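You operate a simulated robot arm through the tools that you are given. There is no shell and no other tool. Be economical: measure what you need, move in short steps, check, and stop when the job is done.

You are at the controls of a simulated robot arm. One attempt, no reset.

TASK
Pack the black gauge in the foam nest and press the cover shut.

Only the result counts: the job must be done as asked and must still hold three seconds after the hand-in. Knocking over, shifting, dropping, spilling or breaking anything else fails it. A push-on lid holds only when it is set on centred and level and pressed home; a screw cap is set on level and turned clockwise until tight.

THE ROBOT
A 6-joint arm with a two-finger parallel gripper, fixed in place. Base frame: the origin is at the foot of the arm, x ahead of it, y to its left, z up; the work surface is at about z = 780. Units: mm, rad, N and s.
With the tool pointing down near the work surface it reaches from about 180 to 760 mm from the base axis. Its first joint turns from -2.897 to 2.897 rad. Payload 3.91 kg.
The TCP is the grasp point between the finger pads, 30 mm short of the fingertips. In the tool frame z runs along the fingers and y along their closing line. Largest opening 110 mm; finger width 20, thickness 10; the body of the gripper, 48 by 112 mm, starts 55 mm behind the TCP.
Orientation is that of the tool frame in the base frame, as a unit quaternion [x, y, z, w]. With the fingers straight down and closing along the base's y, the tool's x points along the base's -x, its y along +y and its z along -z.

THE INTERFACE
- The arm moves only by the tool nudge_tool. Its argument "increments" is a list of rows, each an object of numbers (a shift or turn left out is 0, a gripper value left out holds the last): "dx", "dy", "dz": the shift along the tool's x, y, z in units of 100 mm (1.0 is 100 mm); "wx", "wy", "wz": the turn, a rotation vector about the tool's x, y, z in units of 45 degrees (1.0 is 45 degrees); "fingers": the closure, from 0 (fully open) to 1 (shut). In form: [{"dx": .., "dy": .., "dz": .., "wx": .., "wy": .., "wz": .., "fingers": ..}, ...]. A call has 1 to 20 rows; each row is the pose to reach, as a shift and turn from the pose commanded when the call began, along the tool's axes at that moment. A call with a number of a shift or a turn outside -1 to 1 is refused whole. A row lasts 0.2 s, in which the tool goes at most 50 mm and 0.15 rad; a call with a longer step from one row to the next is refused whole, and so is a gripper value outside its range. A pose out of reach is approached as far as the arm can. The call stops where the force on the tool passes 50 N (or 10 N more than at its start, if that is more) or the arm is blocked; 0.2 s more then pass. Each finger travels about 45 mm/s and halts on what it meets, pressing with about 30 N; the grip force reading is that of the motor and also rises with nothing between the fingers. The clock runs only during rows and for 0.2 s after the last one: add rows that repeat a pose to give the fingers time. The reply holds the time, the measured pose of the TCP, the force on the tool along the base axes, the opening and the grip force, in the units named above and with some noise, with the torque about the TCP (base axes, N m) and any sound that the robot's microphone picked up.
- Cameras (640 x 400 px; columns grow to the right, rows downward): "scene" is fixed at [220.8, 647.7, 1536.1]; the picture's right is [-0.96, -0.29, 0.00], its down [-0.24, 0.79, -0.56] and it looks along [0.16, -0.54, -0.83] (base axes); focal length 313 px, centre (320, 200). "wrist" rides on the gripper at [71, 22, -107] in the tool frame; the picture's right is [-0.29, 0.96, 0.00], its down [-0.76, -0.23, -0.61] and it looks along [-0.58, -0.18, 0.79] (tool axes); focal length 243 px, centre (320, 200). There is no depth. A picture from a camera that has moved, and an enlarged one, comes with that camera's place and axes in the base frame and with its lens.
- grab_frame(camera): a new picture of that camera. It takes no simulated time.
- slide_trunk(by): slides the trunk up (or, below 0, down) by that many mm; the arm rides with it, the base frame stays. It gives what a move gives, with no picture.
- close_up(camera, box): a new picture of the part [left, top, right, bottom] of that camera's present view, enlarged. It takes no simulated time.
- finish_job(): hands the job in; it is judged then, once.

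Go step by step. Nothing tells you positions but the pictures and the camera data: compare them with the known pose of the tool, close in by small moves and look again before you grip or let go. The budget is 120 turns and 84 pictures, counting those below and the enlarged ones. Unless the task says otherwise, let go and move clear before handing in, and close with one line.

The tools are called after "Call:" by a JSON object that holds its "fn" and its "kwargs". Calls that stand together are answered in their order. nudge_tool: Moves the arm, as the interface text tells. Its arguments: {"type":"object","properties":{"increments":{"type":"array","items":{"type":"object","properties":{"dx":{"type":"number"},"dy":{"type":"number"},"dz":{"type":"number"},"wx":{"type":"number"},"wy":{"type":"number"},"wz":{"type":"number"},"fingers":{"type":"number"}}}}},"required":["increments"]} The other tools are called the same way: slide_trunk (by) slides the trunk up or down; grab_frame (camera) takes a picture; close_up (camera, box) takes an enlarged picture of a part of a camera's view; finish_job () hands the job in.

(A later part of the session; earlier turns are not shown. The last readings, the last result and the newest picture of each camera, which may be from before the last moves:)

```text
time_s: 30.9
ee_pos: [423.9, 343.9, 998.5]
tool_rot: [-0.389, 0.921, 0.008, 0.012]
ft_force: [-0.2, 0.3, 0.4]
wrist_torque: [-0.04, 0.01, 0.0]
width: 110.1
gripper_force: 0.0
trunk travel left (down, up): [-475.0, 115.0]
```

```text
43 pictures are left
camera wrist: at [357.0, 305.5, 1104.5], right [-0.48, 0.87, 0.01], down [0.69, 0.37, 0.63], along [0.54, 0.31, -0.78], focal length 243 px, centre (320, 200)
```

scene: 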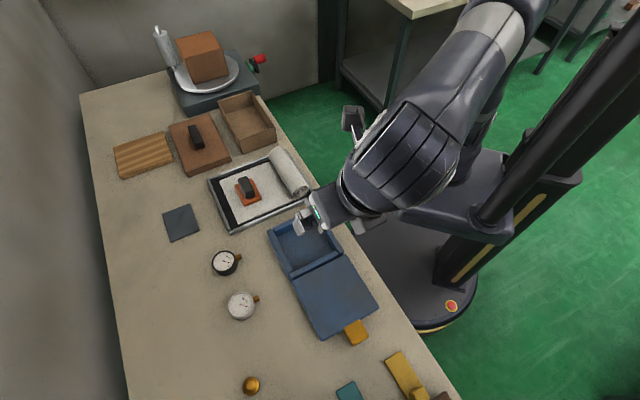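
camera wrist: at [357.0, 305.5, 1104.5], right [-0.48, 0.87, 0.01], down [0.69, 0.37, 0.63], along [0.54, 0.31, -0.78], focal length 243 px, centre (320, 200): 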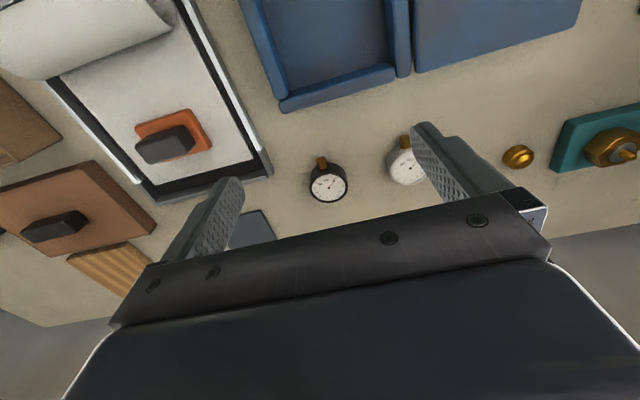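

Call:
{"fn": "nudge_tool", "kwargs": {"increments": [{"wy": 0.036, "dx": -0.19, "dz": 0.26, "fingers": 0.18}, {"wy": 0.036, "dx": -0.38, "dz": 0.52, "fingers": 0.18}, {"wy": 0.036, "dx": -0.566, "dy": -0.03, "dz": 0.78}, {"wy": 0.036, "dx": -0.566, "dy": -0.03, "dz": 0.78}]}}

Call:
{"fn": "close_up", "kwargs": {"camera": "wrist", "box": [200, 80, 440, 240]}}

```text
time_s: 31.9
ee_pos: [466.9, 385.3, 920.5]
tool_rot: [-0.391, 0.92, 0.002, -0.002]
ft_force: [-0.4, 0.1, 0.4]
wrist_torque: [0.03, 0.0, -0.01]
width: 89.9
gripper_force: 0.0
trunk travel left (down, up): [-475.0, 115.0]
```

```text
2.50 times, centred on (320, 160) of wrist
camera zoom: at [401.6, 348.2, 1029.1], right [-0.49, 0.87, 0.0], down [0.7, 0.38, 0.61], along [0.53, 0.3, -0.8], focal length 606 px, centre (320, 300)
```

zoom: 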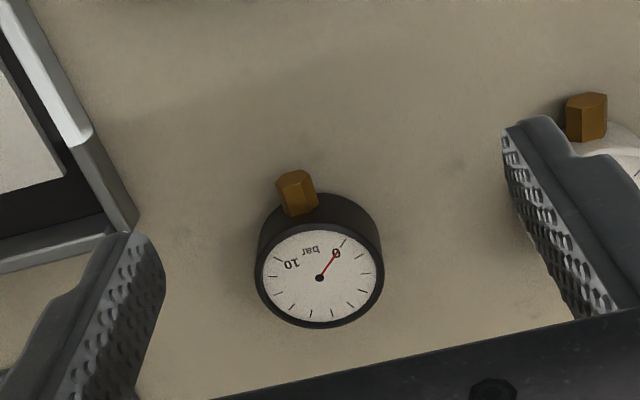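

Call:
{"fn": "nudge_tool", "kwargs": {"increments": [{"dx": -0.25, "dy": -0.07, "dz": 0.1}, {"dx": -0.5, "dy": -0.15, "dz": 0.25}, {"dx": -0.744, "dy": -0.226, "dz": 0.45}, {"dx": -0.744, "dy": -0.226, "dz": 0.45}]}}

Call:
{"fn": "close_up", "kwargs": {"camera": "wrist", "box": [200, 0, 440, 240]}}

Call:
{"fn": "close_up", "kwargs": {"camera": "scene", "box": [180, 200, 340, 300]}}

```text
time_s: 33.0
ee_pos: [535.2, 421.6, 876.2]
tool_rot: [-0.39, 0.921, 0.002, -0.001]
ft_force: [-0.6, 0.4, -0.1]
wrist_torque: [-0.01, -0.02, 0.02]
width: 90.3
gripper_force: 0.0
trunk travel left (down, up): [-475.0, 115.0]
```

```text
1.67 times, centred on (320, 120) of wrist
camera zoom: at [470.2, 385.1, 984.5], right [-0.49, 0.87, 0.0], down [0.7, 0.39, 0.61], along [0.53, 0.3, -0.8], focal length 404 px, centre (320, 333)
```

zoom: 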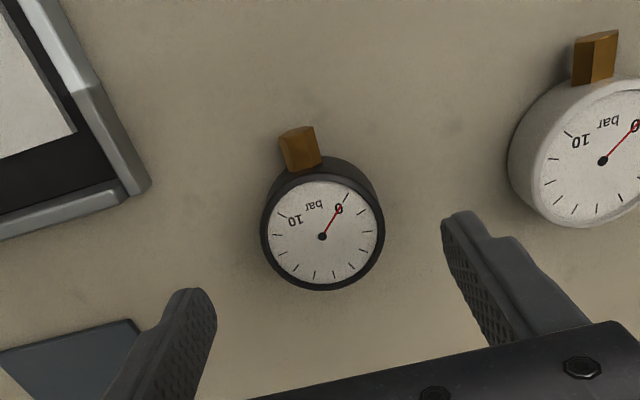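

```text
4.00 times, centred on (260, 250) of scene
camera zoom: at [220.8, 647.7, 1536.1], right [-0.96, -0.29, 0.0], down [-0.24, 0.79, -0.56], along [0.16, -0.54, -0.83], focal length 1252 px, centre (560, 0)
```

zoom: 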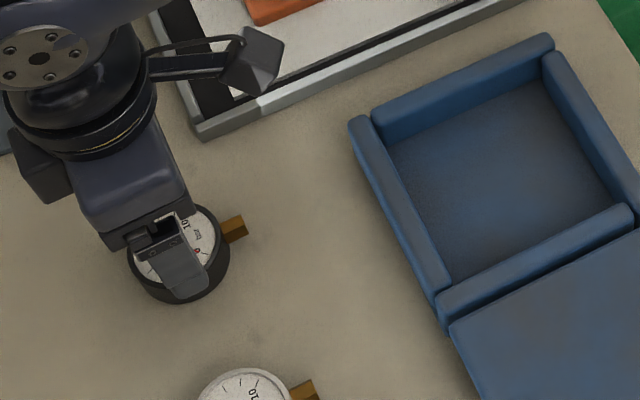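

Gauge centre at about (537, 424), diameter about 55. Descending around it.

Call:
{"fn": "nudge_tool", "kwargs": {"increments": [{"dx": -0.035, "dz": 0.2}, {"dx": -0.035, "dz": 0.4}, {"dx": -0.035, "dz": 0.55}, {"dx": -0.035, "dz": 0.62}]}}

Call:
{"fn": "grab_frame", "kwargs": {"camera": "wrist"}}

```text
time_s: 34.0
ee_pos: [537.0, 425.0, 815.3]
tool_rot: [-0.39, 0.921, 0.002, -0.001]
ft_force: [0.1, -0.5, -0.4]
wrist_torque: [-0.01, -0.06, -0.02]
width: 90.3
gripper_force: 0.1
trunk travel left (down, up): [-475.0, 115.0]
```

```text
39 pictures are left
camera wrist: at [472.1, 388.5, 922.7], right [-0.49, 0.87, 0.0], down [0.7, 0.38, 0.61], along [0.53, 0.3, -0.8], focal length 243 px, centre (320, 200)
```

wrist: 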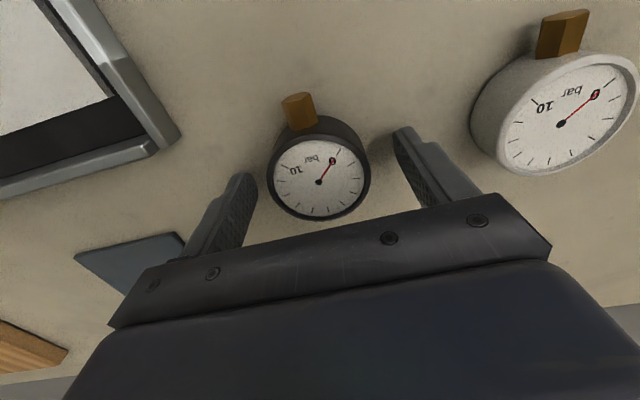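

Centred between the fingers; gripping.

Call:
{"fn": "nudge_tool", "kwargs": {"increments": [{"fingers": 0.6}, {"fingers": 0.7}, {"fingers": 0.8}, {"fingers": 0.8}, {"fingers": 0.8}]}}

Call:
{"fn": "nudge_tool", "kwargs": {"increments": [{"dz": -0.1}, {"dz": -0.2}, {"dz": -0.4}, {"dz": -0.7}, {"dz": -0.9}]}}

Call:
{"fn": "grab_frame", "kwargs": {"camera": "wrist"}}

```text
time_s: 35.1
ee_pos: [536.5, 425.2, 814.5]
tool_rot: [-0.391, 0.92, 0.001, -0.002]
ft_force: [-0.1, -0.5, 0.1]
wrist_torque: [0.04, -0.05, 0.02]
width: 57.1
gripper_force: 30.0
trunk travel left (down, up): [-475.0, 115.0]
```

```text
time_s: 36.4
ee_pos: [538.4, 424.3, 902.9]
tool_rot: [-0.39, 0.921, 0.001, -0.002]
ft_force: [-0.9, -0.1, -1.2]
wrist_torque: [-0.03, 0.0, 0.0]
width: 57.1
gripper_force: 30.1
trunk travel left (down, up): [-475.0, 115.0]
```

```text
38 pictures are left
camera wrist: at [472.5, 388.3, 1012.3], right [-0.49, 0.87, 0.0], down [0.7, 0.38, 0.61], along [0.53, 0.3, -0.8], focal length 243 px, centre (320, 200)
```

wrist: 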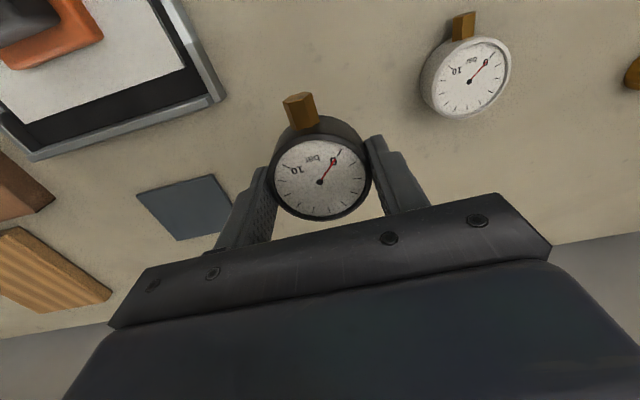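

Gauge held. Carrying it over the case.

Call:
{"fn": "nudge_tool", "kwargs": {"increments": [{"dx": 0.24, "dy": 0.066}, {"dx": 0.48, "dy": 0.133}, {"dx": 0.72, "dy": 0.2}, {"dx": 0.96, "dy": 0.266}]}}

Call:
{"fn": "nudge_tool", "kwargs": {"increments": [{"dx": 0.24, "dy": 0.066}, {"dx": 0.48, "dy": 0.133}, {"dx": 0.72, "dy": 0.2}, {"dx": 0.96, "dy": 0.266}]}}

Call:
{"fn": "grab_frame", "kwargs": {"camera": "wrist"}}

Call:
{"fn": "close_up", "kwargs": {"camera": "scene", "box": [240, 190, 400, 290]}}

```text
time_s: 37.4
ee_pos: [451.1, 374.3, 903.9]
tool_rot: [-0.391, 0.92, 0.003, -0.003]
ft_force: [0.5, -0.7, -1.6]
wrist_torque: [0.0, -0.03, 0.0]
width: 57.1
gripper_force: 30.1
trunk travel left (down, up): [-475.0, 115.0]
```

```text
time_s: 38.4
ee_pos: [366.5, 324.5, 904.8]
tool_rot: [-0.391, 0.92, 0.003, -0.001]
ft_force: [-0.5, -0.4, -1.0]
wrist_torque: [0.03, -0.03, 0.0]
width: 57.0
gripper_force: 29.9
trunk travel left (down, up): [-475.0, 115.0]
```

```text
37 pictures are left
camera wrist: at [300.6, 287.3, 1013.0], right [-0.49, 0.87, 0.0], down [0.7, 0.38, 0.61], along [0.53, 0.3, -0.8], focal length 243 px, centre (320, 200)
```

wrist: 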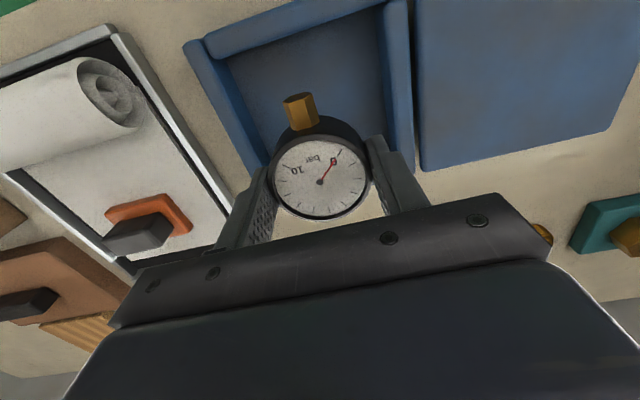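

```text
4.00 times, centred on (320, 240) of scene
camera zoom: at [220.8, 647.7, 1536.1], right [-0.96, -0.29, 0.0], down [-0.24, 0.79, -0.56], along [0.16, -0.54, -0.83], focal length 1252 px, centre (320, 40)
```

zoom: 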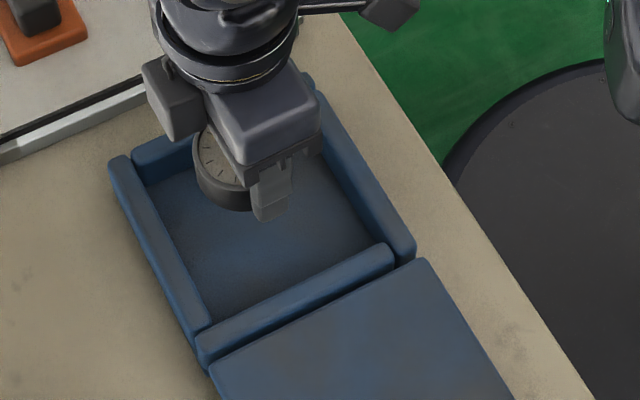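

Call:
{"fn": "close_up", "kwargs": {"camera": "wrist", "box": [170, 0, 430, 180]}}

```text
2.22 times, centred on (300, 90) of wrist
camera zoom: at [300.6, 287.3, 1013.0], right [-0.49, 0.87, 0.0], down [0.7, 0.38, 0.61], along [0.53, 0.3, -0.8], focal length 539 px, centre (364, 444)
```

zoom: 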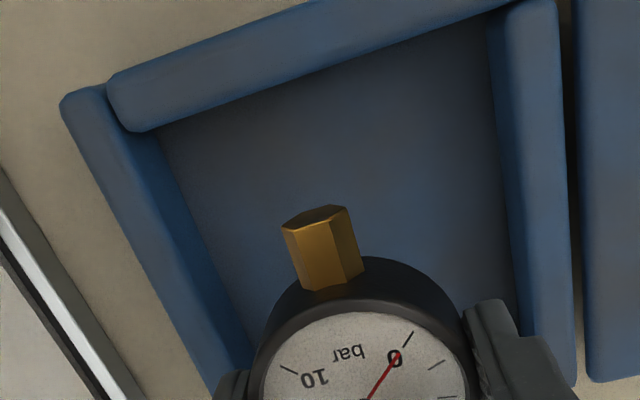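

Centred with about 20 mm clearance on every side. Lowering into the nest.

Call:
{"fn": "nudge_tool", "kwargs": {"increments": [{"dz": 0.15}, {"dz": 0.3}, {"dz": 0.4}, {"dz": 0.5}, {"dz": 0.58}, {"dz": 0.65}]}}

Call:
{"fn": "close_up", "kwargs": {"camera": "scene", "box": [240, 190, 400, 290]}}

Call:
{"fn": "close_up", "kwargs": {"camera": "wrist", "box": [170, 0, 470, 240]}}

```text
time_s: 39.8
ee_pos: [366.1, 323.6, 838.3]
tool_rot: [-0.39, 0.921, 0.002, -0.001]
ft_force: [1.1, 0.0, -1.5]
wrist_torque: [-0.01, 0.03, 0.0]
width: 56.9
gripper_force: 30.2
trunk travel left (down, up): [-475.0, 115.0]
```

```text
4.00 times, centred on (320, 240) of scene
camera zoom: at [220.8, 647.7, 1536.1], right [-0.96, -0.29, 0.0], down [-0.24, 0.79, -0.56], along [0.16, -0.54, -0.83], focal length 1252 px, centre (320, 40)
```

zoom: 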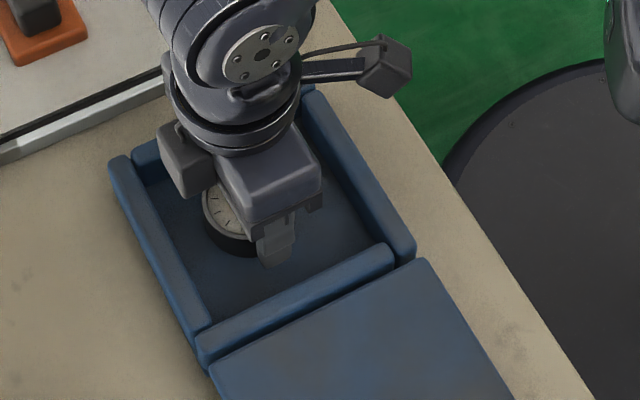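

```text
1.67 times, centred on (320, 120) of wrist
camera zoom: at [300.3, 287.1, 947.9], right [-0.49, 0.87, 0.0], down [0.7, 0.38, 0.61], along [0.53, 0.3, -0.8], focal length 404 px, centre (320, 333)
```

zoom: 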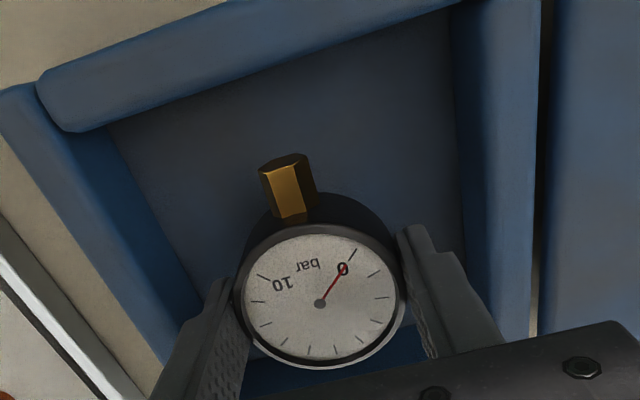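

Call:
{"fn": "nudge_tool", "kwargs": {"increments": [{"dz": 0.03}, {"dz": 0.06}, {"dz": 0.08}]}}

Call:
{"fn": "nudge_tool", "kwargs": {"increments": [{"dz": 0.015}, {"dz": 0.03}, {"dz": 0.045}]}}

```text
time_s: 40.5
ee_pos: [365.4, 322.8, 831.1]
tool_rot: [-0.39, 0.921, 0.002, -0.002]
ft_force: [0.1, 0.7, -1.6]
wrist_torque: [0.0, -0.06, 0.02]
width: 57.4
gripper_force: 30.0
trunk travel left (down, up): [-475.0, 115.0]
```

```text
time_s: 41.4
ee_pos: [364.5, 324.6, 827.4]
tool_rot: [-0.391, 0.921, 0.003, -0.001]
ft_force: [0.0, 0.9, -0.1]
wrist_torque: [0.01, 0.01, 0.0]
width: 57.0
gripper_force: 30.0
trunk travel left (down, up): [-475.0, 115.0]
```

Call:
{"fn": "nudge_tool", "kwargs": {"increments": [{"dz": 0.01}, {"dz": 0.02}]}}

Call:
{"fn": "nudge_tool", "kwargs": {"increments": [{"dz": 0.01}, {"dz": 0.02}]}}

```text
time_s: 42.0
ee_pos: [366.1, 323.2, 824.7]
tool_rot: [-0.391, 0.92, 0.002, -0.002]
ft_force: [0.0, -0.3, -1.8]
wrist_torque: [0.0, 0.01, -0.03]
width: 57.4
gripper_force: 30.1
trunk travel left (down, up): [-475.0, 115.0]
```

```text
time_s: 42.5
ee_pos: [366.3, 323.6, 822.6]
tool_rot: [-0.391, 0.921, 0.001, -0.002]
ft_force: [-0.4, -0.3, -1.2]
wrist_torque: [0.01, -0.02, 0.0]
width: 57.0
gripper_force: 29.7
trunk travel left (down, up): [-475.0, 115.0]
```

Call:
{"fn": "nudge_tool", "kwargs": {"increments": [{"dz": 0.01}, {"dz": 0.02}, {"dz": 0.03}]}}

Call:
{"fn": "nudge_tool", "kwargs": {"increments": [{"dz": 0.01}, {"dz": 0.02}]}}

```text
time_s: 43.4
ee_pos: [366.0, 323.6, 822.6]
tool_rot: [-0.391, 0.921, 0.004, 0.0]
ft_force: [-2.5, -1.1, 28.0]
wrist_torque: [-0.47, -0.05, -0.04]
width: 57.2
gripper_force: 29.7
trunk travel left (down, up): [-475.0, 115.0]
```

```text
time_s: 44.0
ee_pos: [365.2, 322.6, 820.8]
tool_rot: [-0.39, 0.921, 0.003, 0.001]
ft_force: [-0.5, 2.5, 28.7]
wrist_torque: [-0.25, -0.29, 0.06]
width: 57.2
gripper_force: 30.6
trunk travel left (down, up): [-475.0, 115.0]
```

Contact with the nest floor. Easing off and opening the fingers moderately, then rising.

Call:
{"fn": "nudge_tool", "kwargs": {"increments": [{"dz": -0.03}, {"dz": -0.03, "fingers": 0.4}, {"dz": -0.03, "fingers": 0.3}, {"dz": -0.03, "fingers": 0.3}]}}

Call:
{"fn": "nudge_tool", "kwargs": {"increments": [{"dz": -0.1}, {"dz": -0.3}, {"dz": -0.6}, {"dz": -1.0}]}}

Call:
{"fn": "grab_frame", "kwargs": {"camera": "wrist"}}

Call:
{"fn": "close_up", "kwargs": {"camera": "scene", "box": [240, 190, 400, 290]}}

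```text
time_s: 45.0
ee_pos: [366.4, 323.5, 820.6]
tool_rot: [-0.391, 0.92, 0.002, -0.001]
ft_force: [-0.3, -0.2, 0.1]
wrist_torque: [0.02, 0.0, 0.0]
width: 76.8
gripper_force: 0.1
trunk travel left (down, up): [-475.0, 115.0]
```

```text
time_s: 46.0
ee_pos: [364.9, 323.8, 921.5]
tool_rot: [-0.391, 0.92, 0.002, -0.002]
ft_force: [-0.4, -0.8, -0.1]
wrist_torque: [-0.01, -0.01, 0.0]
width: 77.0
gripper_force: 0.1
trunk travel left (down, up): [-475.0, 115.0]
```

```text
32 pictures are left
camera wrist: at [300.3, 287.3, 1030.2], right [-0.49, 0.87, 0.0], down [0.7, 0.39, 0.6], along [0.53, 0.3, -0.8], focal length 243 px, centre (320, 200)
```

wrist: 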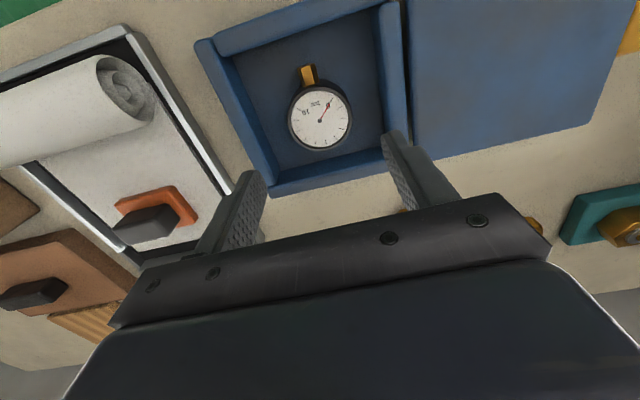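

```text
4.00 times, centred on (320, 240) of scene
camera zoom: at [220.8, 647.7, 1536.1], right [-0.96, -0.29, 0.0], down [-0.24, 0.79, -0.56], along [0.16, -0.54, -0.83], focal length 1252 px, centre (320, 40)
```

zoom: 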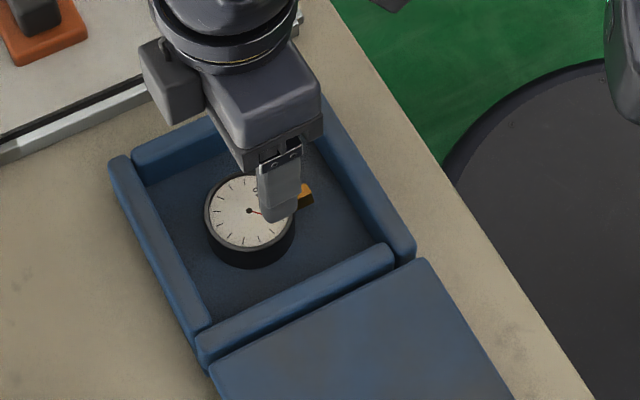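

The gauge lies flat in the nest. Now I'll go for the tab of the open cover at about (190, 486), turning the closing line parallel to the hinge again.

Call:
{"fn": "nudge_tool", "kwargs": {"increments": [{"dz": -0.3, "wz": -0.16}, {"dz": -0.5, "wz": -0.33, "dy": 0.15}, {"dz": -0.5, "wz": -0.5, "dy": 0.35, "dx": 0.1}, {"dz": -0.5, "wz": -0.67, "dy": 0.5, "dx": 0.16}, {"dz": -0.5, "wz": -0.84, "dy": 0.7, "dx": 0.16}, {"dz": -0.5, "wz": -1, "dy": 0.9, "dx": 0.2}]}}

Call:
{"fn": "nudge_tool", "kwargs": {"increments": [{"wz": -0.16}, {"wz": -0.33, "fingers": 0.2}, {"wz": -0.5}, {"wz": -0.67}, {"wz": -0.84}, {"wz": -0.983}]}}

Call:
{"fn": "grab_frame", "kwargs": {"camera": "wrist"}}

```text
time_s: 47.4
ee_pos: [286.2, 370.7, 972.4]
tool_rot: [0.715, -0.699, -0.002, 0.0]
ft_force: [-0.9, -0.1, 0.8]
wrist_torque: [-0.02, -0.02, 0.0]
width: 77.1
gripper_force: 0.0
trunk travel left (down, up): [-475.0, 115.0]
```

```text
time_s: 48.8
ee_pos: [287.4, 372.3, 972.4]
tool_rot: [0.925, -0.381, -0.003, 0.0]
ft_force: [-0.5, -0.5, 0.7]
wrist_torque: [0.0, 0.0, 0.01]
width: 88.0
gripper_force: 0.1
trunk travel left (down, up): [-475.0, 115.0]
```

```text
30 pictures are left
camera wrist: at [323.2, 305.5, 1079.3], right [-0.88, -0.48, 0.0], down [-0.38, 0.7, 0.61], along [-0.29, 0.54, -0.79], focal length 243 px, centre (320, 200)
```

wrist: 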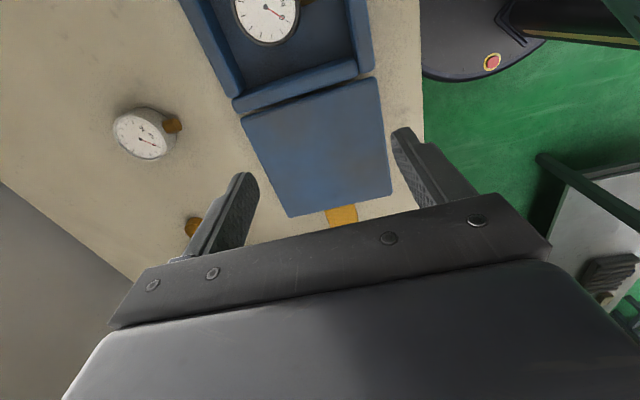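

Call:
{"fn": "nudge_tool", "kwargs": {"increments": [{"dx": -0.28, "dz": 0.1}, {"dx": -0.56, "dz": 0.25}, {"dx": -0.9, "dz": 0.42}, {"dx": -0.9, "dz": 0.42}]}}

Call:
{"fn": "close_up", "kwargs": {"camera": "wrist", "box": [200, 40, 460, 240]}}

Call:
{"fn": "close_up", "kwargs": {"camera": "scene", "box": [270, 240, 430, 370]}}

```text
time_s: 49.8
ee_pos: [222.9, 434.3, 927.4]
tool_rot: [0.925, -0.381, -0.002, 0.0]
ft_force: [0.2, 0.1, 0.4]
wrist_torque: [0.01, 0.01, 0.03]
width: 87.9
gripper_force: 0.0
trunk travel left (down, up): [-475.0, 115.0]
```

```text
2.00 times, centred on (330, 140) of wrist
camera zoom: at [258.4, 369.2, 1037.2], right [-0.88, -0.47, 0.0], down [-0.37, 0.7, 0.61], along [-0.29, 0.54, -0.79], focal length 485 px, centre (300, 320)
```

zoom: 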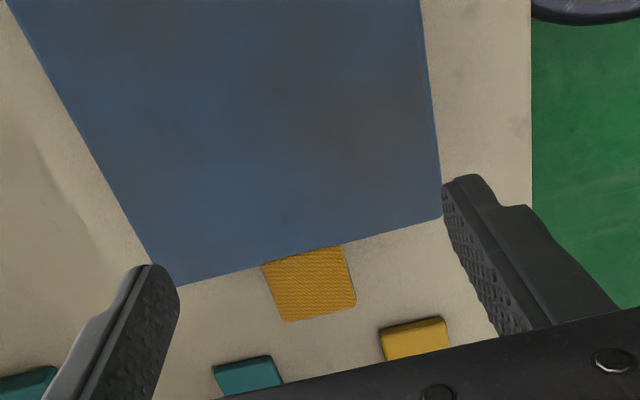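

```text
3.08 times, centred on (350, 305) of scene
camera zoom: at [220.8, 647.7, 1536.1], right [-0.96, -0.29, 0.0], down [-0.24, 0.79, -0.56], along [0.16, -0.54, -0.83], focal length 963 px, centre (228, -123)
```

zoom: 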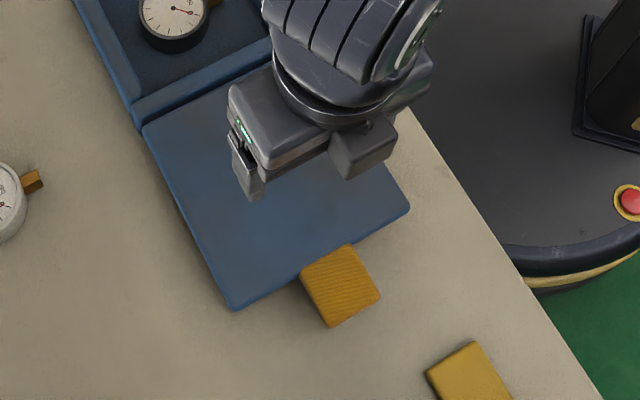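

Tab at about (187, 489, 827). Moving above it and checking.

Call:
{"fn": "nudge_tool", "kwargs": {"increments": [{"dx": -0.22, "dy": -0.05, "dz": 0.1}, {"dx": -0.44, "dy": -0.1, "dz": 0.25}, {"dx": -0.64, "dy": -0.135, "dz": 0.5}, {"dx": -0.64, "dy": -0.135, "dz": 0.5}]}}

Call:
{"fn": "close_up", "kwargs": {"camera": "wrist", "box": [200, 40, 460, 240]}}

```text
time_s: 50.8
ee_pos: [186.7, 488.9, 879.9]
tool_rot: [0.924, -0.381, -0.002, 0.0]
ft_force: [0.8, -0.6, -0.7]
wrist_torque: [0.01, 0.05, 0.03]
width: 88.0
gripper_force: 0.1
trunk travel left (down, up): [-475.0, 115.0]
```

```text
2.00 times, centred on (330, 140) of wrist
camera zoom: at [222.2, 424.2, 988.3], right [-0.88, -0.47, 0.0], down [-0.37, 0.7, 0.61], along [-0.29, 0.54, -0.79], focal length 485 px, centre (300, 320)
```

zoom: 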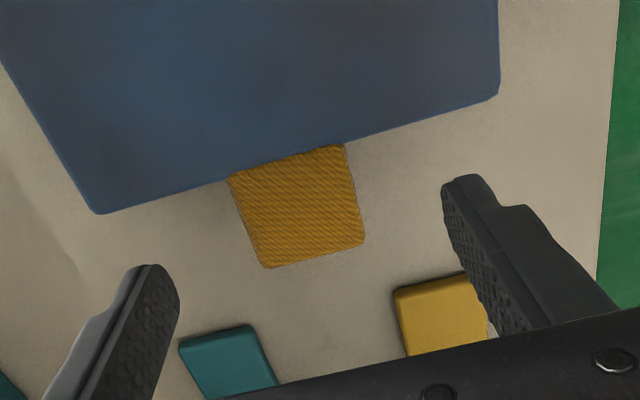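

Call:
{"fn": "nudge_tool", "kwargs": {"increments": [{"dx": -0.03, "dy": -0.01, "dz": 0.15}, {"dx": -0.03, "dy": -0.01, "dz": 0.3}, {"dx": -0.03, "dy": -0.01, "dz": 0.42}, {"dx": -0.03, "dy": -0.01, "dz": 0.42}]}}

Call:
{"fn": "close_up", "kwargs": {"camera": "wrist", "box": [200, 40, 460, 240]}}

Call:
{"fn": "close_up", "kwargs": {"camera": "scene", "box": [270, 240, 430, 370]}}

```text
time_s: 51.8
ee_pos: [185.6, 492.7, 839.0]
tool_rot: [0.925, -0.381, -0.002, 0.0]
ft_force: [0.8, 0.3, -1.0]
wrist_torque: [-0.01, 0.01, -0.02]
width: 87.9
gripper_force: 0.2
trunk travel left (down, up): [-475.0, 115.0]
```

```text
2.00 times, centred on (330, 140) of wrist
camera zoom: at [220.5, 426.7, 945.9], right [-0.88, -0.47, 0.0], down [-0.37, 0.7, 0.61], along [-0.29, 0.54, -0.79], focal length 485 px, centre (300, 320)
```

zoom: 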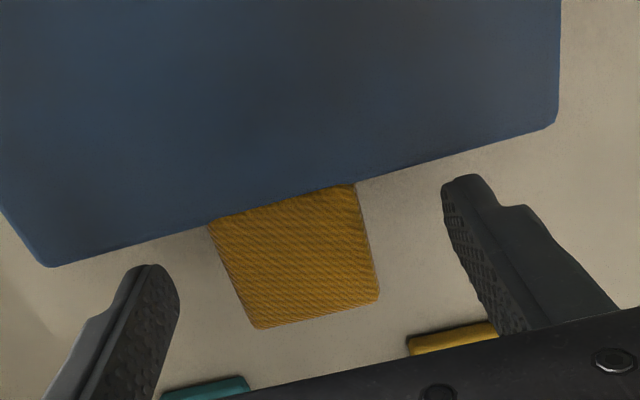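

```text
3.08 times, centred on (350, 305) of scene
camera zoom: at [220.8, 647.7, 1536.1], right [-0.96, -0.29, 0.0], down [-0.24, 0.79, -0.56], along [0.16, -0.54, -0.83], focal length 963 px, centre (228, -123)
```

zoom: 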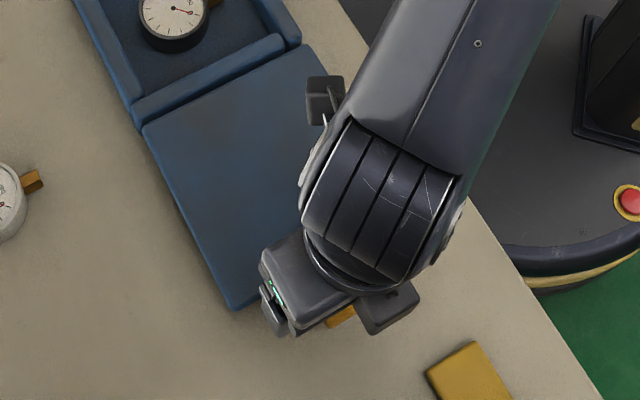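

Call:
{"fn": "nudge_tool", "kwargs": {"increments": [{"dz": 0.05}, {"dz": 0.05, "fingers": 0.4}, {"dz": 0.05, "fingers": 0.55}, {"dz": 0.05, "fingers": 0.65}, {"dz": 0.05, "fingers": 0.65}, {"dz": 0.05, "fingers": 0.65}]}}

Call:
{"fn": "close_up", "kwargs": {"camera": "wrist", "box": [200, 40, 460, 240]}}

```text
time_s: 53.1
ee_pos: [186.0, 493.4, 832.7]
tool_rot: [0.924, -0.381, -0.002, -0.001]
ft_force: [3.7, 4.0, 0.6]
wrist_torque: [0.11, -0.12, -0.13]
width: 43.0
gripper_force: 45.2
trunk travel left (down, up): [-475.0, 115.0]
```

```text
2.00 times, centred on (330, 140) of wrist
camera zoom: at [221.2, 427.0, 941.0], right [-0.88, -0.47, 0.0], down [-0.37, 0.7, 0.61], along [-0.29, 0.54, -0.79], focal length 485 px, centre (300, 320)
```

zoom: 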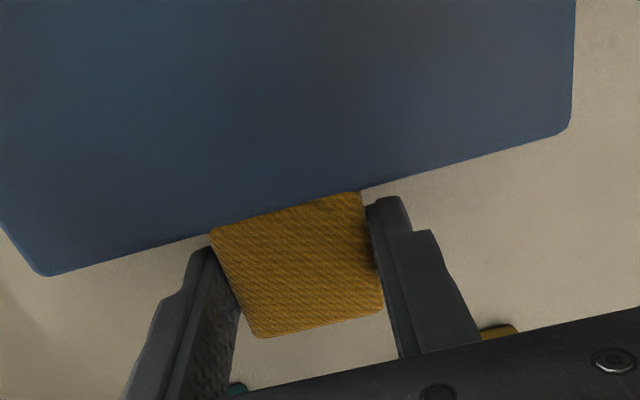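

The tab is gripped. Lifting the cover back along its arc, tool tilting with it.

Call:
{"fn": "nudge_tool", "kwargs": {"increments": [{"dx": 0.005, "dz": -0.088, "wy": -0.064}, {"dx": 0.014, "dz": -0.176, "wy": -0.127}, {"dx": 0.027, "dz": -0.263, "wy": -0.191}, {"dx": 0.045, "dz": -0.349, "wy": -0.255}, {"dx": 0.067, "dz": -0.434, "wy": -0.318}, {"dx": 0.093, "dz": -0.518, "wy": -0.382}]}}

Call:
{"fn": "close_up", "kwargs": {"camera": "scene", "box": [220, 190, 430, 370]}}

```text
time_s: 54.5
ee_pos: [193.9, 485.4, 884.0]
tool_rot: [0.913, -0.377, -0.142, -0.057]
ft_force: [9.8, -5.8, -8.6]
wrist_torque: [0.52, 0.4, -0.26]
width: 43.0
gripper_force: 44.8
trunk travel left (down, up): [-475.0, 115.0]
```

```text
2.22 times, centred on (325, 280) of scene
camera zoom: at [220.8, 647.7, 1536.1], right [-0.96, -0.29, 0.0], down [-0.24, 0.79, -0.56], along [0.16, -0.54, -0.83], focal length 696 px, centre (309, 22)
```

zoom: 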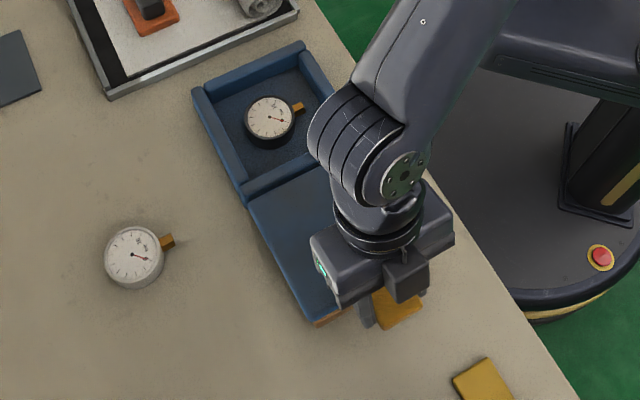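

Lid is rising; small inward correction and continue.

Call:
{"fn": "nudge_tool", "kwargs": {"increments": [{"dx": 0.02}, {"dx": 0.034, "dz": -0.172, "wy": -0.127}, {"dx": 0.064, "dz": -0.341, "wy": -0.255}, {"dx": 0.112, "dz": -0.506, "wy": -0.382}, {"dx": 0.175, "dz": -0.666, "wy": -0.509}]}}

Call:
{"fn": "close_up", "kwargs": {"camera": "scene", "box": [220, 190, 430, 370]}}

```text
time_s: 55.8
ee_pos: [220.0, 459.5, 942.8]
tool_rot: [0.868, -0.358, -0.319, -0.13]
ft_force: [9.4, -11.9, -14.9]
wrist_torque: [-0.01, 0.06, 0.09]
width: 43.3
gripper_force: 45.0
trunk travel left (down, up): [-475.0, 115.0]
```

```text
2.22 times, centred on (325, 280) of scene
camera zoom: at [220.8, 647.7, 1536.1], right [-0.96, -0.29, 0.0], down [-0.24, 0.79, -0.56], along [0.16, -0.54, -0.83], focal length 696 px, centre (309, 22)
```

zoom: 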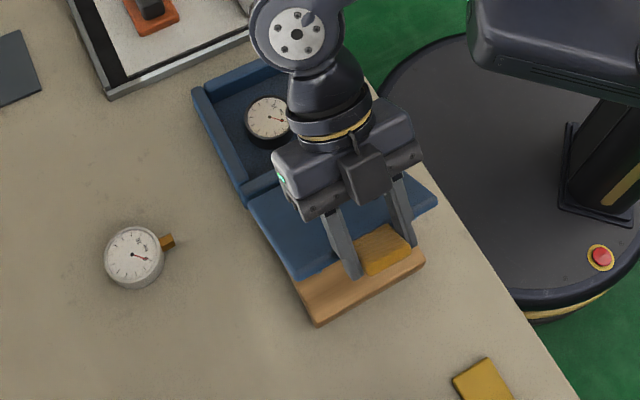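

Call:
{"fn": "nudge_tool", "kwargs": {"increments": [{"dx": 0.03}, {"dx": 0.044, "dz": -0.172, "wy": -0.127}, {"dx": 0.074, "dz": -0.341, "wy": -0.255}, {"dx": 0.122, "dz": -0.506, "wy": -0.382}, {"dx": 0.185, "dz": -0.666, "wy": -0.509}, {"dx": 0.26, "dz": -0.818, "wy": -0.637}]}}

Call:
{"fn": "close_up", "kwargs": {"camera": "scene", "box": [220, 170, 430, 350]}}

```text
time_s: 57.1
ee_pos: [271.2, 407.4, 985.6]
tool_rot: [0.763, -0.315, -0.523, -0.213]
ft_force: [2.1, -14.1, -31.1]
wrist_torque: [0.32, -0.9, 0.07]
width: 43.1
gripper_force: 45.2
trunk travel left (down, up): [-475.0, 115.0]
```

```text
2.22 times, centred on (325, 260) of scene
camera zoom: at [220.8, 647.7, 1536.1], right [-0.96, -0.29, 0.0], down [-0.24, 0.79, -0.56], along [0.16, -0.54, -0.83], focal length 696 px, centre (309, 67)
```

zoom: 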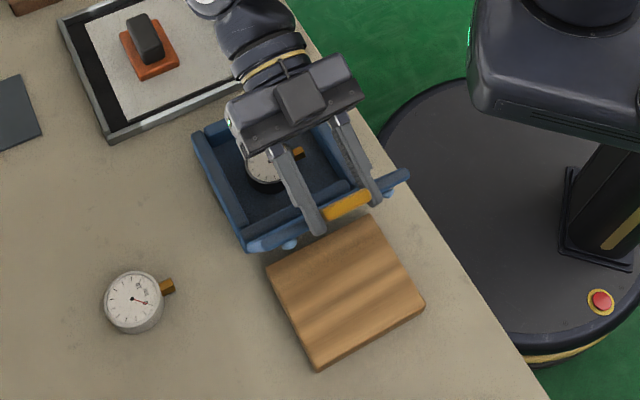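

The lid is near 70°. Relaxing the radial pull and continuing.

Call:
{"fn": "nudge_tool", "kwargs": {"increments": [{"dx": 0.02}, {"dx": 0.04}, {"dx": 0.04}]}}

Call:
{"fn": "nudge_tool", "kwargs": {"increments": [{"dx": 0.008, "dz": -0.085, "wy": -0.064}, {"dx": 0.02, "dz": -0.17, "wy": -0.127}, {"dx": 0.035, "dz": -0.254, "wy": -0.191}, {"dx": 0.055, "dz": -0.337, "wy": -0.255}, {"dx": 0.078, "dz": -0.419, "wy": -0.318}]}}

Call:
{"fn": "close_up", "kwargs": {"camera": "scene", "box": [220, 170, 430, 350]}}

```text
time_s: 58.0
ee_pos: [271.5, 407.4, 986.2]
tool_rot: [0.761, -0.314, -0.525, -0.216]
ft_force: [-0.8, -10.2, -6.1]
wrist_torque: [-1.38, 0.26, 0.3]
width: 43.2
gripper_force: 44.6
trunk travel left (down, up): [-475.0, 115.0]
```

```text
time_s: 59.1
ee_pos: [300.5, 377.6, 993.5]
tool_rot: [0.691, -0.284, -0.615, -0.253]
ft_force: [-5.5, -6.7, 0.3]
wrist_torque: [0.15, -0.17, 0.12]
width: 43.4
gripper_force: 45.6
trunk travel left (down, up): [-475.0, 115.0]
```

```text
2.22 times, centred on (325, 260) of scene
camera zoom: at [220.8, 647.7, 1536.1], right [-0.96, -0.29, 0.0], down [-0.24, 0.79, -0.56], along [0.16, -0.54, -0.83], focal length 696 px, centre (309, 67)
```

zoom: 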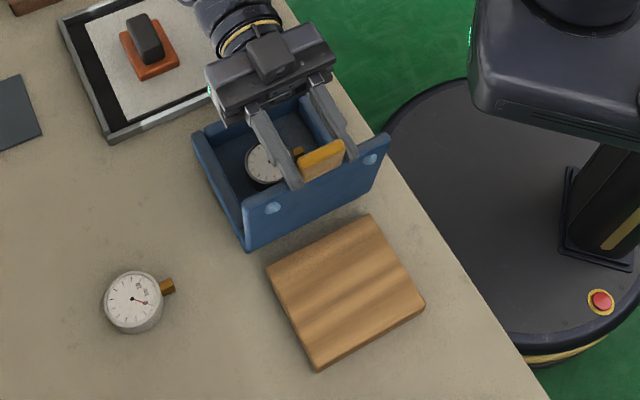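

The cover is nearly vertical. Now I pivot the tool upright about the gripped tab so the gripper is out of the way above.

Call:
{"fn": "nudge_tool", "kwargs": {"increments": [{"dx": -0.02, "dz": 0.001, "wy": 0.127}, {"dx": -0.04, "dz": 0.004, "wy": 0.255}, {"dx": -0.059, "dz": 0.009, "wy": 0.382}, {"dx": -0.078, "dz": 0.016, "wy": 0.509}, {"dx": -0.096, "dz": 0.024, "wy": 0.637}]}}

Call:
{"fn": "close_up", "kwargs": {"camera": "scene", "box": [220, 170, 430, 350]}}

```text
time_s: 60.4
ee_pos: [297.8, 380.0, 1001.1]
tool_rot: [0.822, -0.338, -0.424, -0.173]
ft_force: [-12.4, 0.1, -9.3]
wrist_torque: [1.46, 0.84, 0.33]
width: 43.4
gripper_force: 44.2
trunk travel left (down, up): [-475.0, 115.0]
```

```text
2.22 times, centred on (325, 260) of scene
camera zoom: at [220.8, 647.7, 1536.1], right [-0.96, -0.29, 0.0], down [-0.24, 0.79, -0.56], along [0.16, -0.54, -0.83], focal length 696 px, centre (309, 67)
```

zoom: 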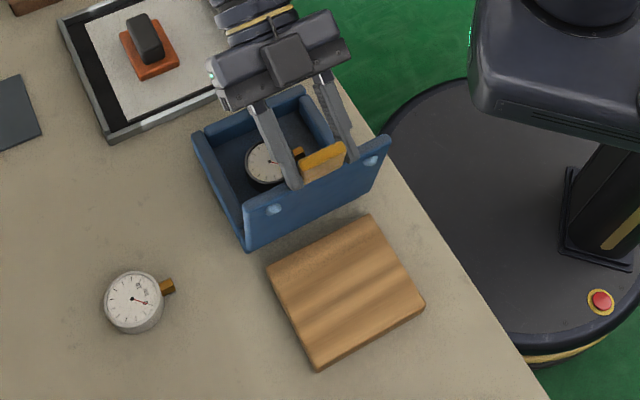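

Call:
{"fn": "nudge_tool", "kwargs": {"increments": [{"dx": -0.02, "dz": 0.001, "wy": 0.127}, {"dx": -0.04, "dz": 0.004, "wy": 0.255}, {"dx": -0.059, "dz": 0.009, "wy": 0.382}, {"dx": -0.078, "dz": 0.016, "wy": 0.509}, {"dx": -0.096, "dz": 0.024, "wy": 0.637}]}}

Call:
{"fn": "close_up", "kwargs": {"camera": "scene", "box": [220, 170, 430, 350]}}

```text
time_s: 61.5
ee_pos: [292.7, 386.7, 1009.0]
tool_rot: [0.901, -0.372, -0.207, -0.085]
ft_force: [-10.7, -0.7, -9.2]
wrist_torque: [1.37, 1.04, 0.03]
width: 43.8
gripper_force: 45.0
trunk travel left (down, up): [-475.0, 115.0]
```

```text
2.22 times, centred on (325, 260) of scene
camera zoom: at [220.8, 647.7, 1536.1], right [-0.96, -0.29, 0.0], down [-0.24, 0.79, -0.56], along [0.16, -0.54, -0.83], focal length 696 px, centre (309, 67)
```

zoom: 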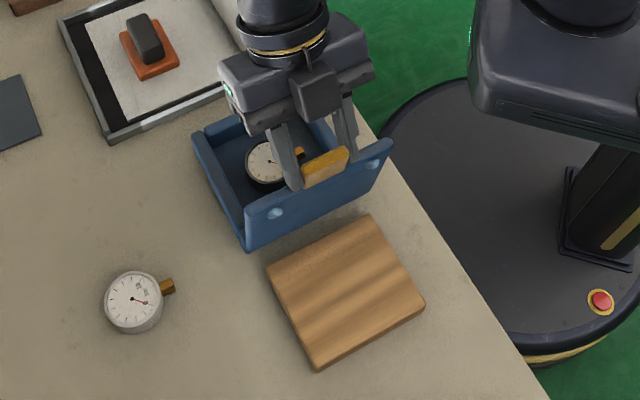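

The gripper is almost upright. Now swinging the cover over past vertical toward closed.

Call:
{"fn": "nudge_tool", "kwargs": {"increments": [{"dx": 0.173, "dz": -0.127, "wy": 0.111}, {"dx": 0.418, "dz": -0.247, "wy": 0.222}, {"dx": 0.625, "dz": -0.307, "wy": 0.333}, {"dx": 0.834, "dz": -0.333, "wy": 0.467}, {"dx": 0.993, "dz": -0.329, "wy": 0.578}]}}

Call:
{"fn": "close_up", "kwargs": {"camera": "scene", "box": [220, 170, 430, 350]}}

```text
time_s: 62.8
ee_pos: [366.6, 312.3, 995.4]
tool_rot: [0.924, -0.382, 0.001, 0.0]
ft_force: [-4.5, -3.8, 5.4]
wrist_torque: [0.36, 0.51, -0.05]
width: 43.9
gripper_force: 21.8
trunk travel left (down, up): [-475.0, 115.0]
```

```text
2.22 times, centred on (325, 260) of scene
camera zoom: at [220.8, 647.7, 1536.1], right [-0.96, -0.29, 0.0], down [-0.24, 0.79, -0.56], along [0.16, -0.54, -0.83], focal length 696 px, centre (309, 67)
```

zoom: 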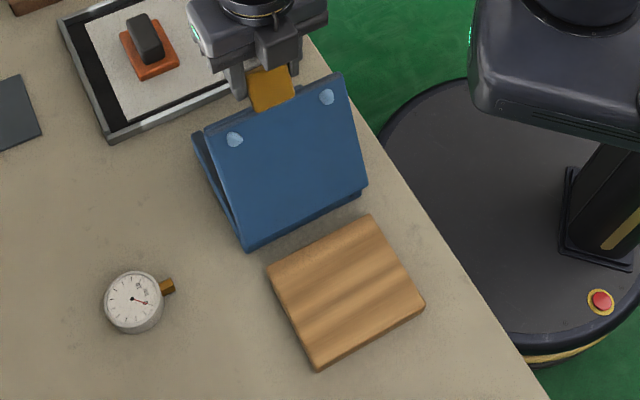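

Call:
{"fn": "nudge_tool", "kwargs": {"increments": [{"dx": 0.1, "dz": 0.06}, {"dx": 0.197, "dz": 0.123}, {"dx": 0.288, "dz": 0.196}, {"dx": 0.375, "dz": 0.273}, {"dx": 0.455, "dz": 0.358}, {"dx": 0.531, "dz": 0.445}, {"dx": 0.598, "dz": 0.54}, {"dx": 0.661, "dz": 0.638}, {"dx": 0.713, "dz": 0.743}, {"dx": 0.763, "dz": 0.847}]}}

Call:
{"fn": "close_up", "kwargs": {"camera": "scene", "box": [220, 170, 430, 350]}}

```text
time_s: 65.0
ee_pos: [422.3, 256.1, 910.8]
tool_rot: [0.925, -0.38, 0.0, -0.002]
ft_force: [22.4, -29.2, 24.1]
wrist_torque: [0.52, 0.74, -0.46]
width: 43.7
gripper_force: 44.5
trunk travel left (down, up): [-475.0, 115.0]
```

```text
2.22 times, centred on (325, 260) of scene
camera zoom: at [220.8, 647.7, 1536.1], right [-0.96, -0.29, 0.0], down [-0.24, 0.79, -0.56], along [0.16, -0.54, -0.83], focal length 696 px, centre (309, 67)
```

zoom: 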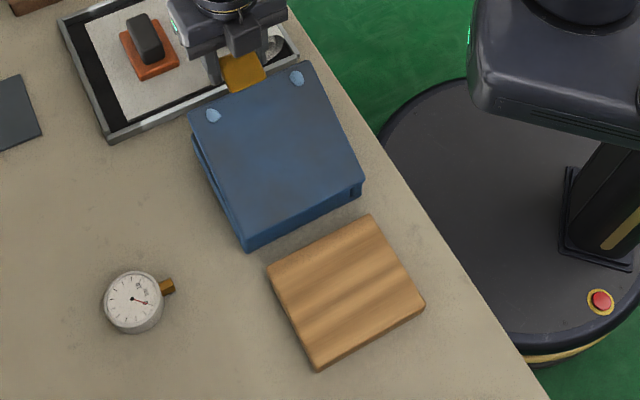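

Call:
{"fn": "nudge_tool", "kwargs": {"increments": [{"dx": 0.03}, {"dx": 0.05}, {"dx": 0.05}]}}

Call:
{"fn": "nudge_tool", "kwargs": {"increments": [{"dx": 0.03, "dz": 0.07}, {"dx": 0.06, "dz": 0.14}, {"dx": 0.08, "dz": 0.22}, {"dx": 0.1, "dz": 0.3}, {"dx": 0.115, "dz": 0.38}]}}

Call:
{"fn": "close_up", "kwargs": {"camera": "scene", "box": [220, 170, 430, 350]}}

```text
time_s: 65.8
ee_pos: [423.3, 255.8, 910.0]
tool_rot: [0.925, -0.38, -0.001, 0.001]
ft_force: [6.0, -11.7, 10.4]
wrist_torque: [0.95, -0.08, -0.36]
width: 43.5
gripper_force: 45.3
trunk travel left (down, up): [-475.0, 115.0]
```

```text
time_s: 67.0
ee_pos: [432.7, 246.0, 871.4]
tool_rot: [0.925, -0.381, -0.001, 0.001]
ft_force: [7.8, -13.4, 10.1]
wrist_torque: [0.92, 0.82, -0.52]
width: 43.7
gripper_force: 45.4
trunk travel left (down, up): [-475.0, 115.0]
```

```text
2.22 times, centred on (325, 260) of scene
camera zoom: at [220.8, 647.7, 1536.1], right [-0.96, -0.29, 0.0], down [-0.24, 0.79, -0.56], along [0.16, -0.54, -0.83], focal length 696 px, centre (309, 67)
```

zoom: 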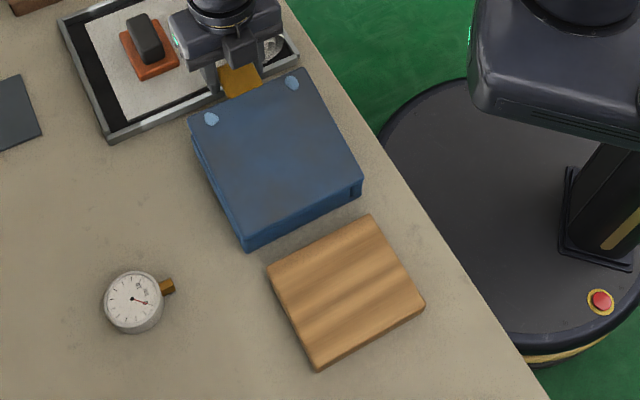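

Nearly shut. I'll release the tab, rise, and then press on the cover with closed fingers.

Call:
{"fn": "nudge_tool", "kwargs": {"increments": [{"dz": 0.06, "dx": 0.01}, {"dz": 0.12, "dx": 0.015}, {"dz": 0.12, "dx": 0.015}]}}

Call:
{"fn": "nudge_tool", "kwargs": {"increments": [{"fingers": 0.5}, {"fingers": 0.4}, {"fingers": 0.2}, {"fingers": 0.2}, {"dz": -0.2}, {"dz": -0.5}]}}

Call:
{"fn": "close_up", "kwargs": {"camera": "wrist", "box": [200, 40, 460, 240]}}

Call:
{"fn": "close_up", "kwargs": {"camera": "scene", "box": [250, 190, 370, 290]}}

```text
time_s: 67.8
ee_pos: [434.7, 244.4, 860.4]
tool_rot: [0.924, -0.381, -0.001, -0.001]
ft_force: [14.5, -22.8, 9.5]
wrist_torque: [0.65, 0.44, -0.31]
width: 43.4
gripper_force: 45.1
trunk travel left (down, up): [-475.0, 115.0]
```

```text
time_s: 69.2
ee_pos: [433.9, 246.4, 909.2]
tool_rot: [0.925, -0.38, 0.0, 0.002]
ft_force: [0.8, 0.5, -0.8]
wrist_torque: [0.02, -0.01, -0.03]
width: 88.0
gripper_force: 0.1
trunk travel left (down, up): [-475.0, 115.0]
```

```text
2.00 times, centred on (330, 140) of wrist
camera zoom: at [469.1, 181.0, 1017.6], right [-0.88, -0.47, 0.0], down [-0.38, 0.7, 0.61], along [-0.29, 0.53, -0.79], focal length 485 px, centre (300, 320)
```

zoom: 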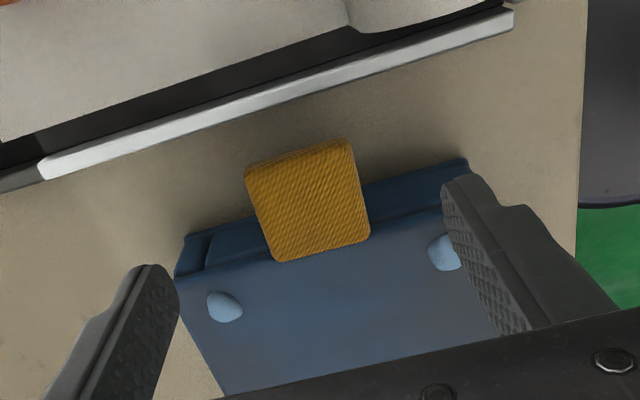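

```text
4.00 times, centred on (310, 240) of scene
camera zoom: at [220.8, 647.7, 1536.1], right [-0.96, -0.29, 0.0], down [-0.24, 0.79, -0.56], along [0.16, -0.54, -0.83], focal length 1252 px, centre (360, 40)
```

zoom: 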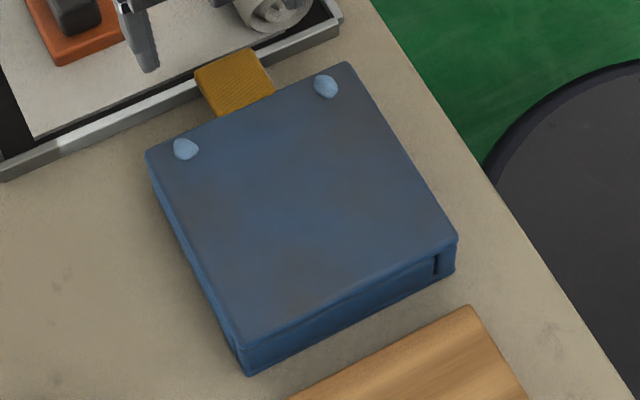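

The cover is down. I'll press near its front edge between the two pale catches with closed fingers.

Call:
{"fn": "nudge_tool", "kwargs": {"increments": [{"dx": -0.2, "fingers": 1}, {"dx": -0.45, "dy": 0.03}, {"dx": -0.45, "dy": 0.03}, {"dx": -0.45, "dy": 0.03}, {"dx": -0.45, "dy": 0.03}, {"dx": -0.45, "dy": 0.03}, {"dx": -0.45, "dy": 0.03, "dz": 0.2}, {"dx": -0.45, "dy": 0.03, "dz": 0.32}]}}

Call:
{"fn": "nudge_tool", "kwargs": {"increments": [{"dz": 0.03}, {"dz": 0.06}, {"dz": 0.09}, {"dz": 0.12}, {"dz": 0.15}, {"dz": 0.18}]}}

```text
time_s: 71.0
ee_pos: [399.1, 276.7, 877.9]
tool_rot: [0.925, -0.381, -0.001, 0.001]
ft_force: [-0.3, 0.3, -0.2]
wrist_torque: [-0.03, 0.01, -0.01]
width: 0.0
gripper_force: 30.4
trunk travel left (down, up): [-475.0, 115.0]
```

```text
time_s: 72.3
ee_pos: [398.9, 275.1, 863.2]
tool_rot: [0.925, -0.381, 0.001, -0.003]
ft_force: [-2.0, -4.1, 31.5]
wrist_torque: [0.04, 0.27, 0.08]
width: 0.1
gripper_force: 29.8
trunk travel left (down, up): [-475.0, 115.0]
```

Call:
{"fn": "nudge_tool", "kwargs": {"increments": [{"dz": 0.01}, {"dz": 0.02}, {"dz": 0.03}, {"dz": 0.04}, {"dz": 0.05}]}}

Call:
{"fn": "close_up", "kwargs": {"camera": "scene", "box": [250, 190, 370, 290]}}

```text
time_s: 73.0
ee_pos: [399.6, 275.6, 862.5]
tool_rot: [0.925, -0.379, 0.002, -0.003]
ft_force: [-9.1, -9.7, 36.0]
wrist_torque: [-0.04, 0.57, 0.15]
width: 0.2
gripper_force: 29.9
trunk travel left (down, up): [-475.0, 115.0]
stopped in row 3: the force on the tool passed its limit at 51 N (the readings are from after the stop); the commanded pose is now the measured one
```

```text
4.00 times, centred on (310, 240) of scene
camera zoom: at [220.8, 647.7, 1536.1], right [-0.96, -0.29, 0.0], down [-0.24, 0.79, -0.56], along [0.16, -0.54, -0.83], focal length 1252 px, centre (360, 40)
```

zoom: 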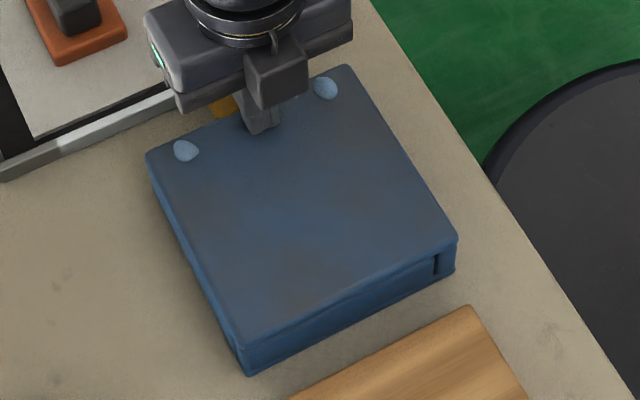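

No click yet, though the lid is as low as at the start. I'll also press over each pale catch.

Call:
{"fn": "nudge_tool", "kwargs": {"increments": [{"dz": -0.2}, {"dz": -0.2, "dy": -0.25, "dx": 0.02}, {"dz": -0.2, "dy": -0.5, "dx": 0.04}, {"dz": -0.05, "dy": -0.5, "dx": 0.04}, {"dz": 0, "dy": -0.5, "dx": 0.04}, {"dz": 0.03, "dy": -0.5, "dx": 0.04}, {"dz": 0.06, "dy": -0.5, "dx": 0.04}, {"dz": 0.09, "dy": -0.5, "dx": 0.04}, {"dz": 0.12, "dy": -0.5, "dx": 0.04}]}}

Call:
{"fn": "nudge_tool", "kwargs": {"increments": [{"dz": -0.2}, {"dz": -0.2, "dy": 0.33}, {"dz": -0.2, "dy": 0.66}, {"dz": -0.2, "dy": 0.98}, {"dz": -0.05, "dy": 0.98}, {"dz": 0, "dy": 0.98}, {"dz": 0.03, "dy": 0.98}, {"dz": 0.06, "dy": 0.98}, {"dz": 0.09, "dy": 0.98}, {"dz": 0.12, "dy": 0.98}]}}

```text
time_s: 74.6
ee_pos: [439.3, 310.3, 864.8]
tool_rot: [0.925, -0.38, 0.005, -0.008]
ft_force: [-7.6, -5.0, 20.8]
wrist_torque: [-0.29, 0.45, 0.06]
width: 0.0
gripper_force: 29.6
trunk travel left (down, up): [-475.0, 115.0]
stopped in row 7: the force on the tool passed its limit at 54 N (the readings are from after the stop); the commanded pose is now the measured one
```

```text
time_s: 76.1
ee_pos: [371.4, 240.8, 862.1]
tool_rot: [0.925, -0.381, 0.005, -0.009]
ft_force: [-10.4, -9.3, 41.1]
wrist_torque: [0.0, 0.6, 0.08]
width: 0.0
gripper_force: 29.9
trunk travel left (down, up): [-475.0, 115.0]
stopped in row 7: the force on the tool passed its limit at 54 N (the readings are from after the stop); the commanded pose is now the measured one
```

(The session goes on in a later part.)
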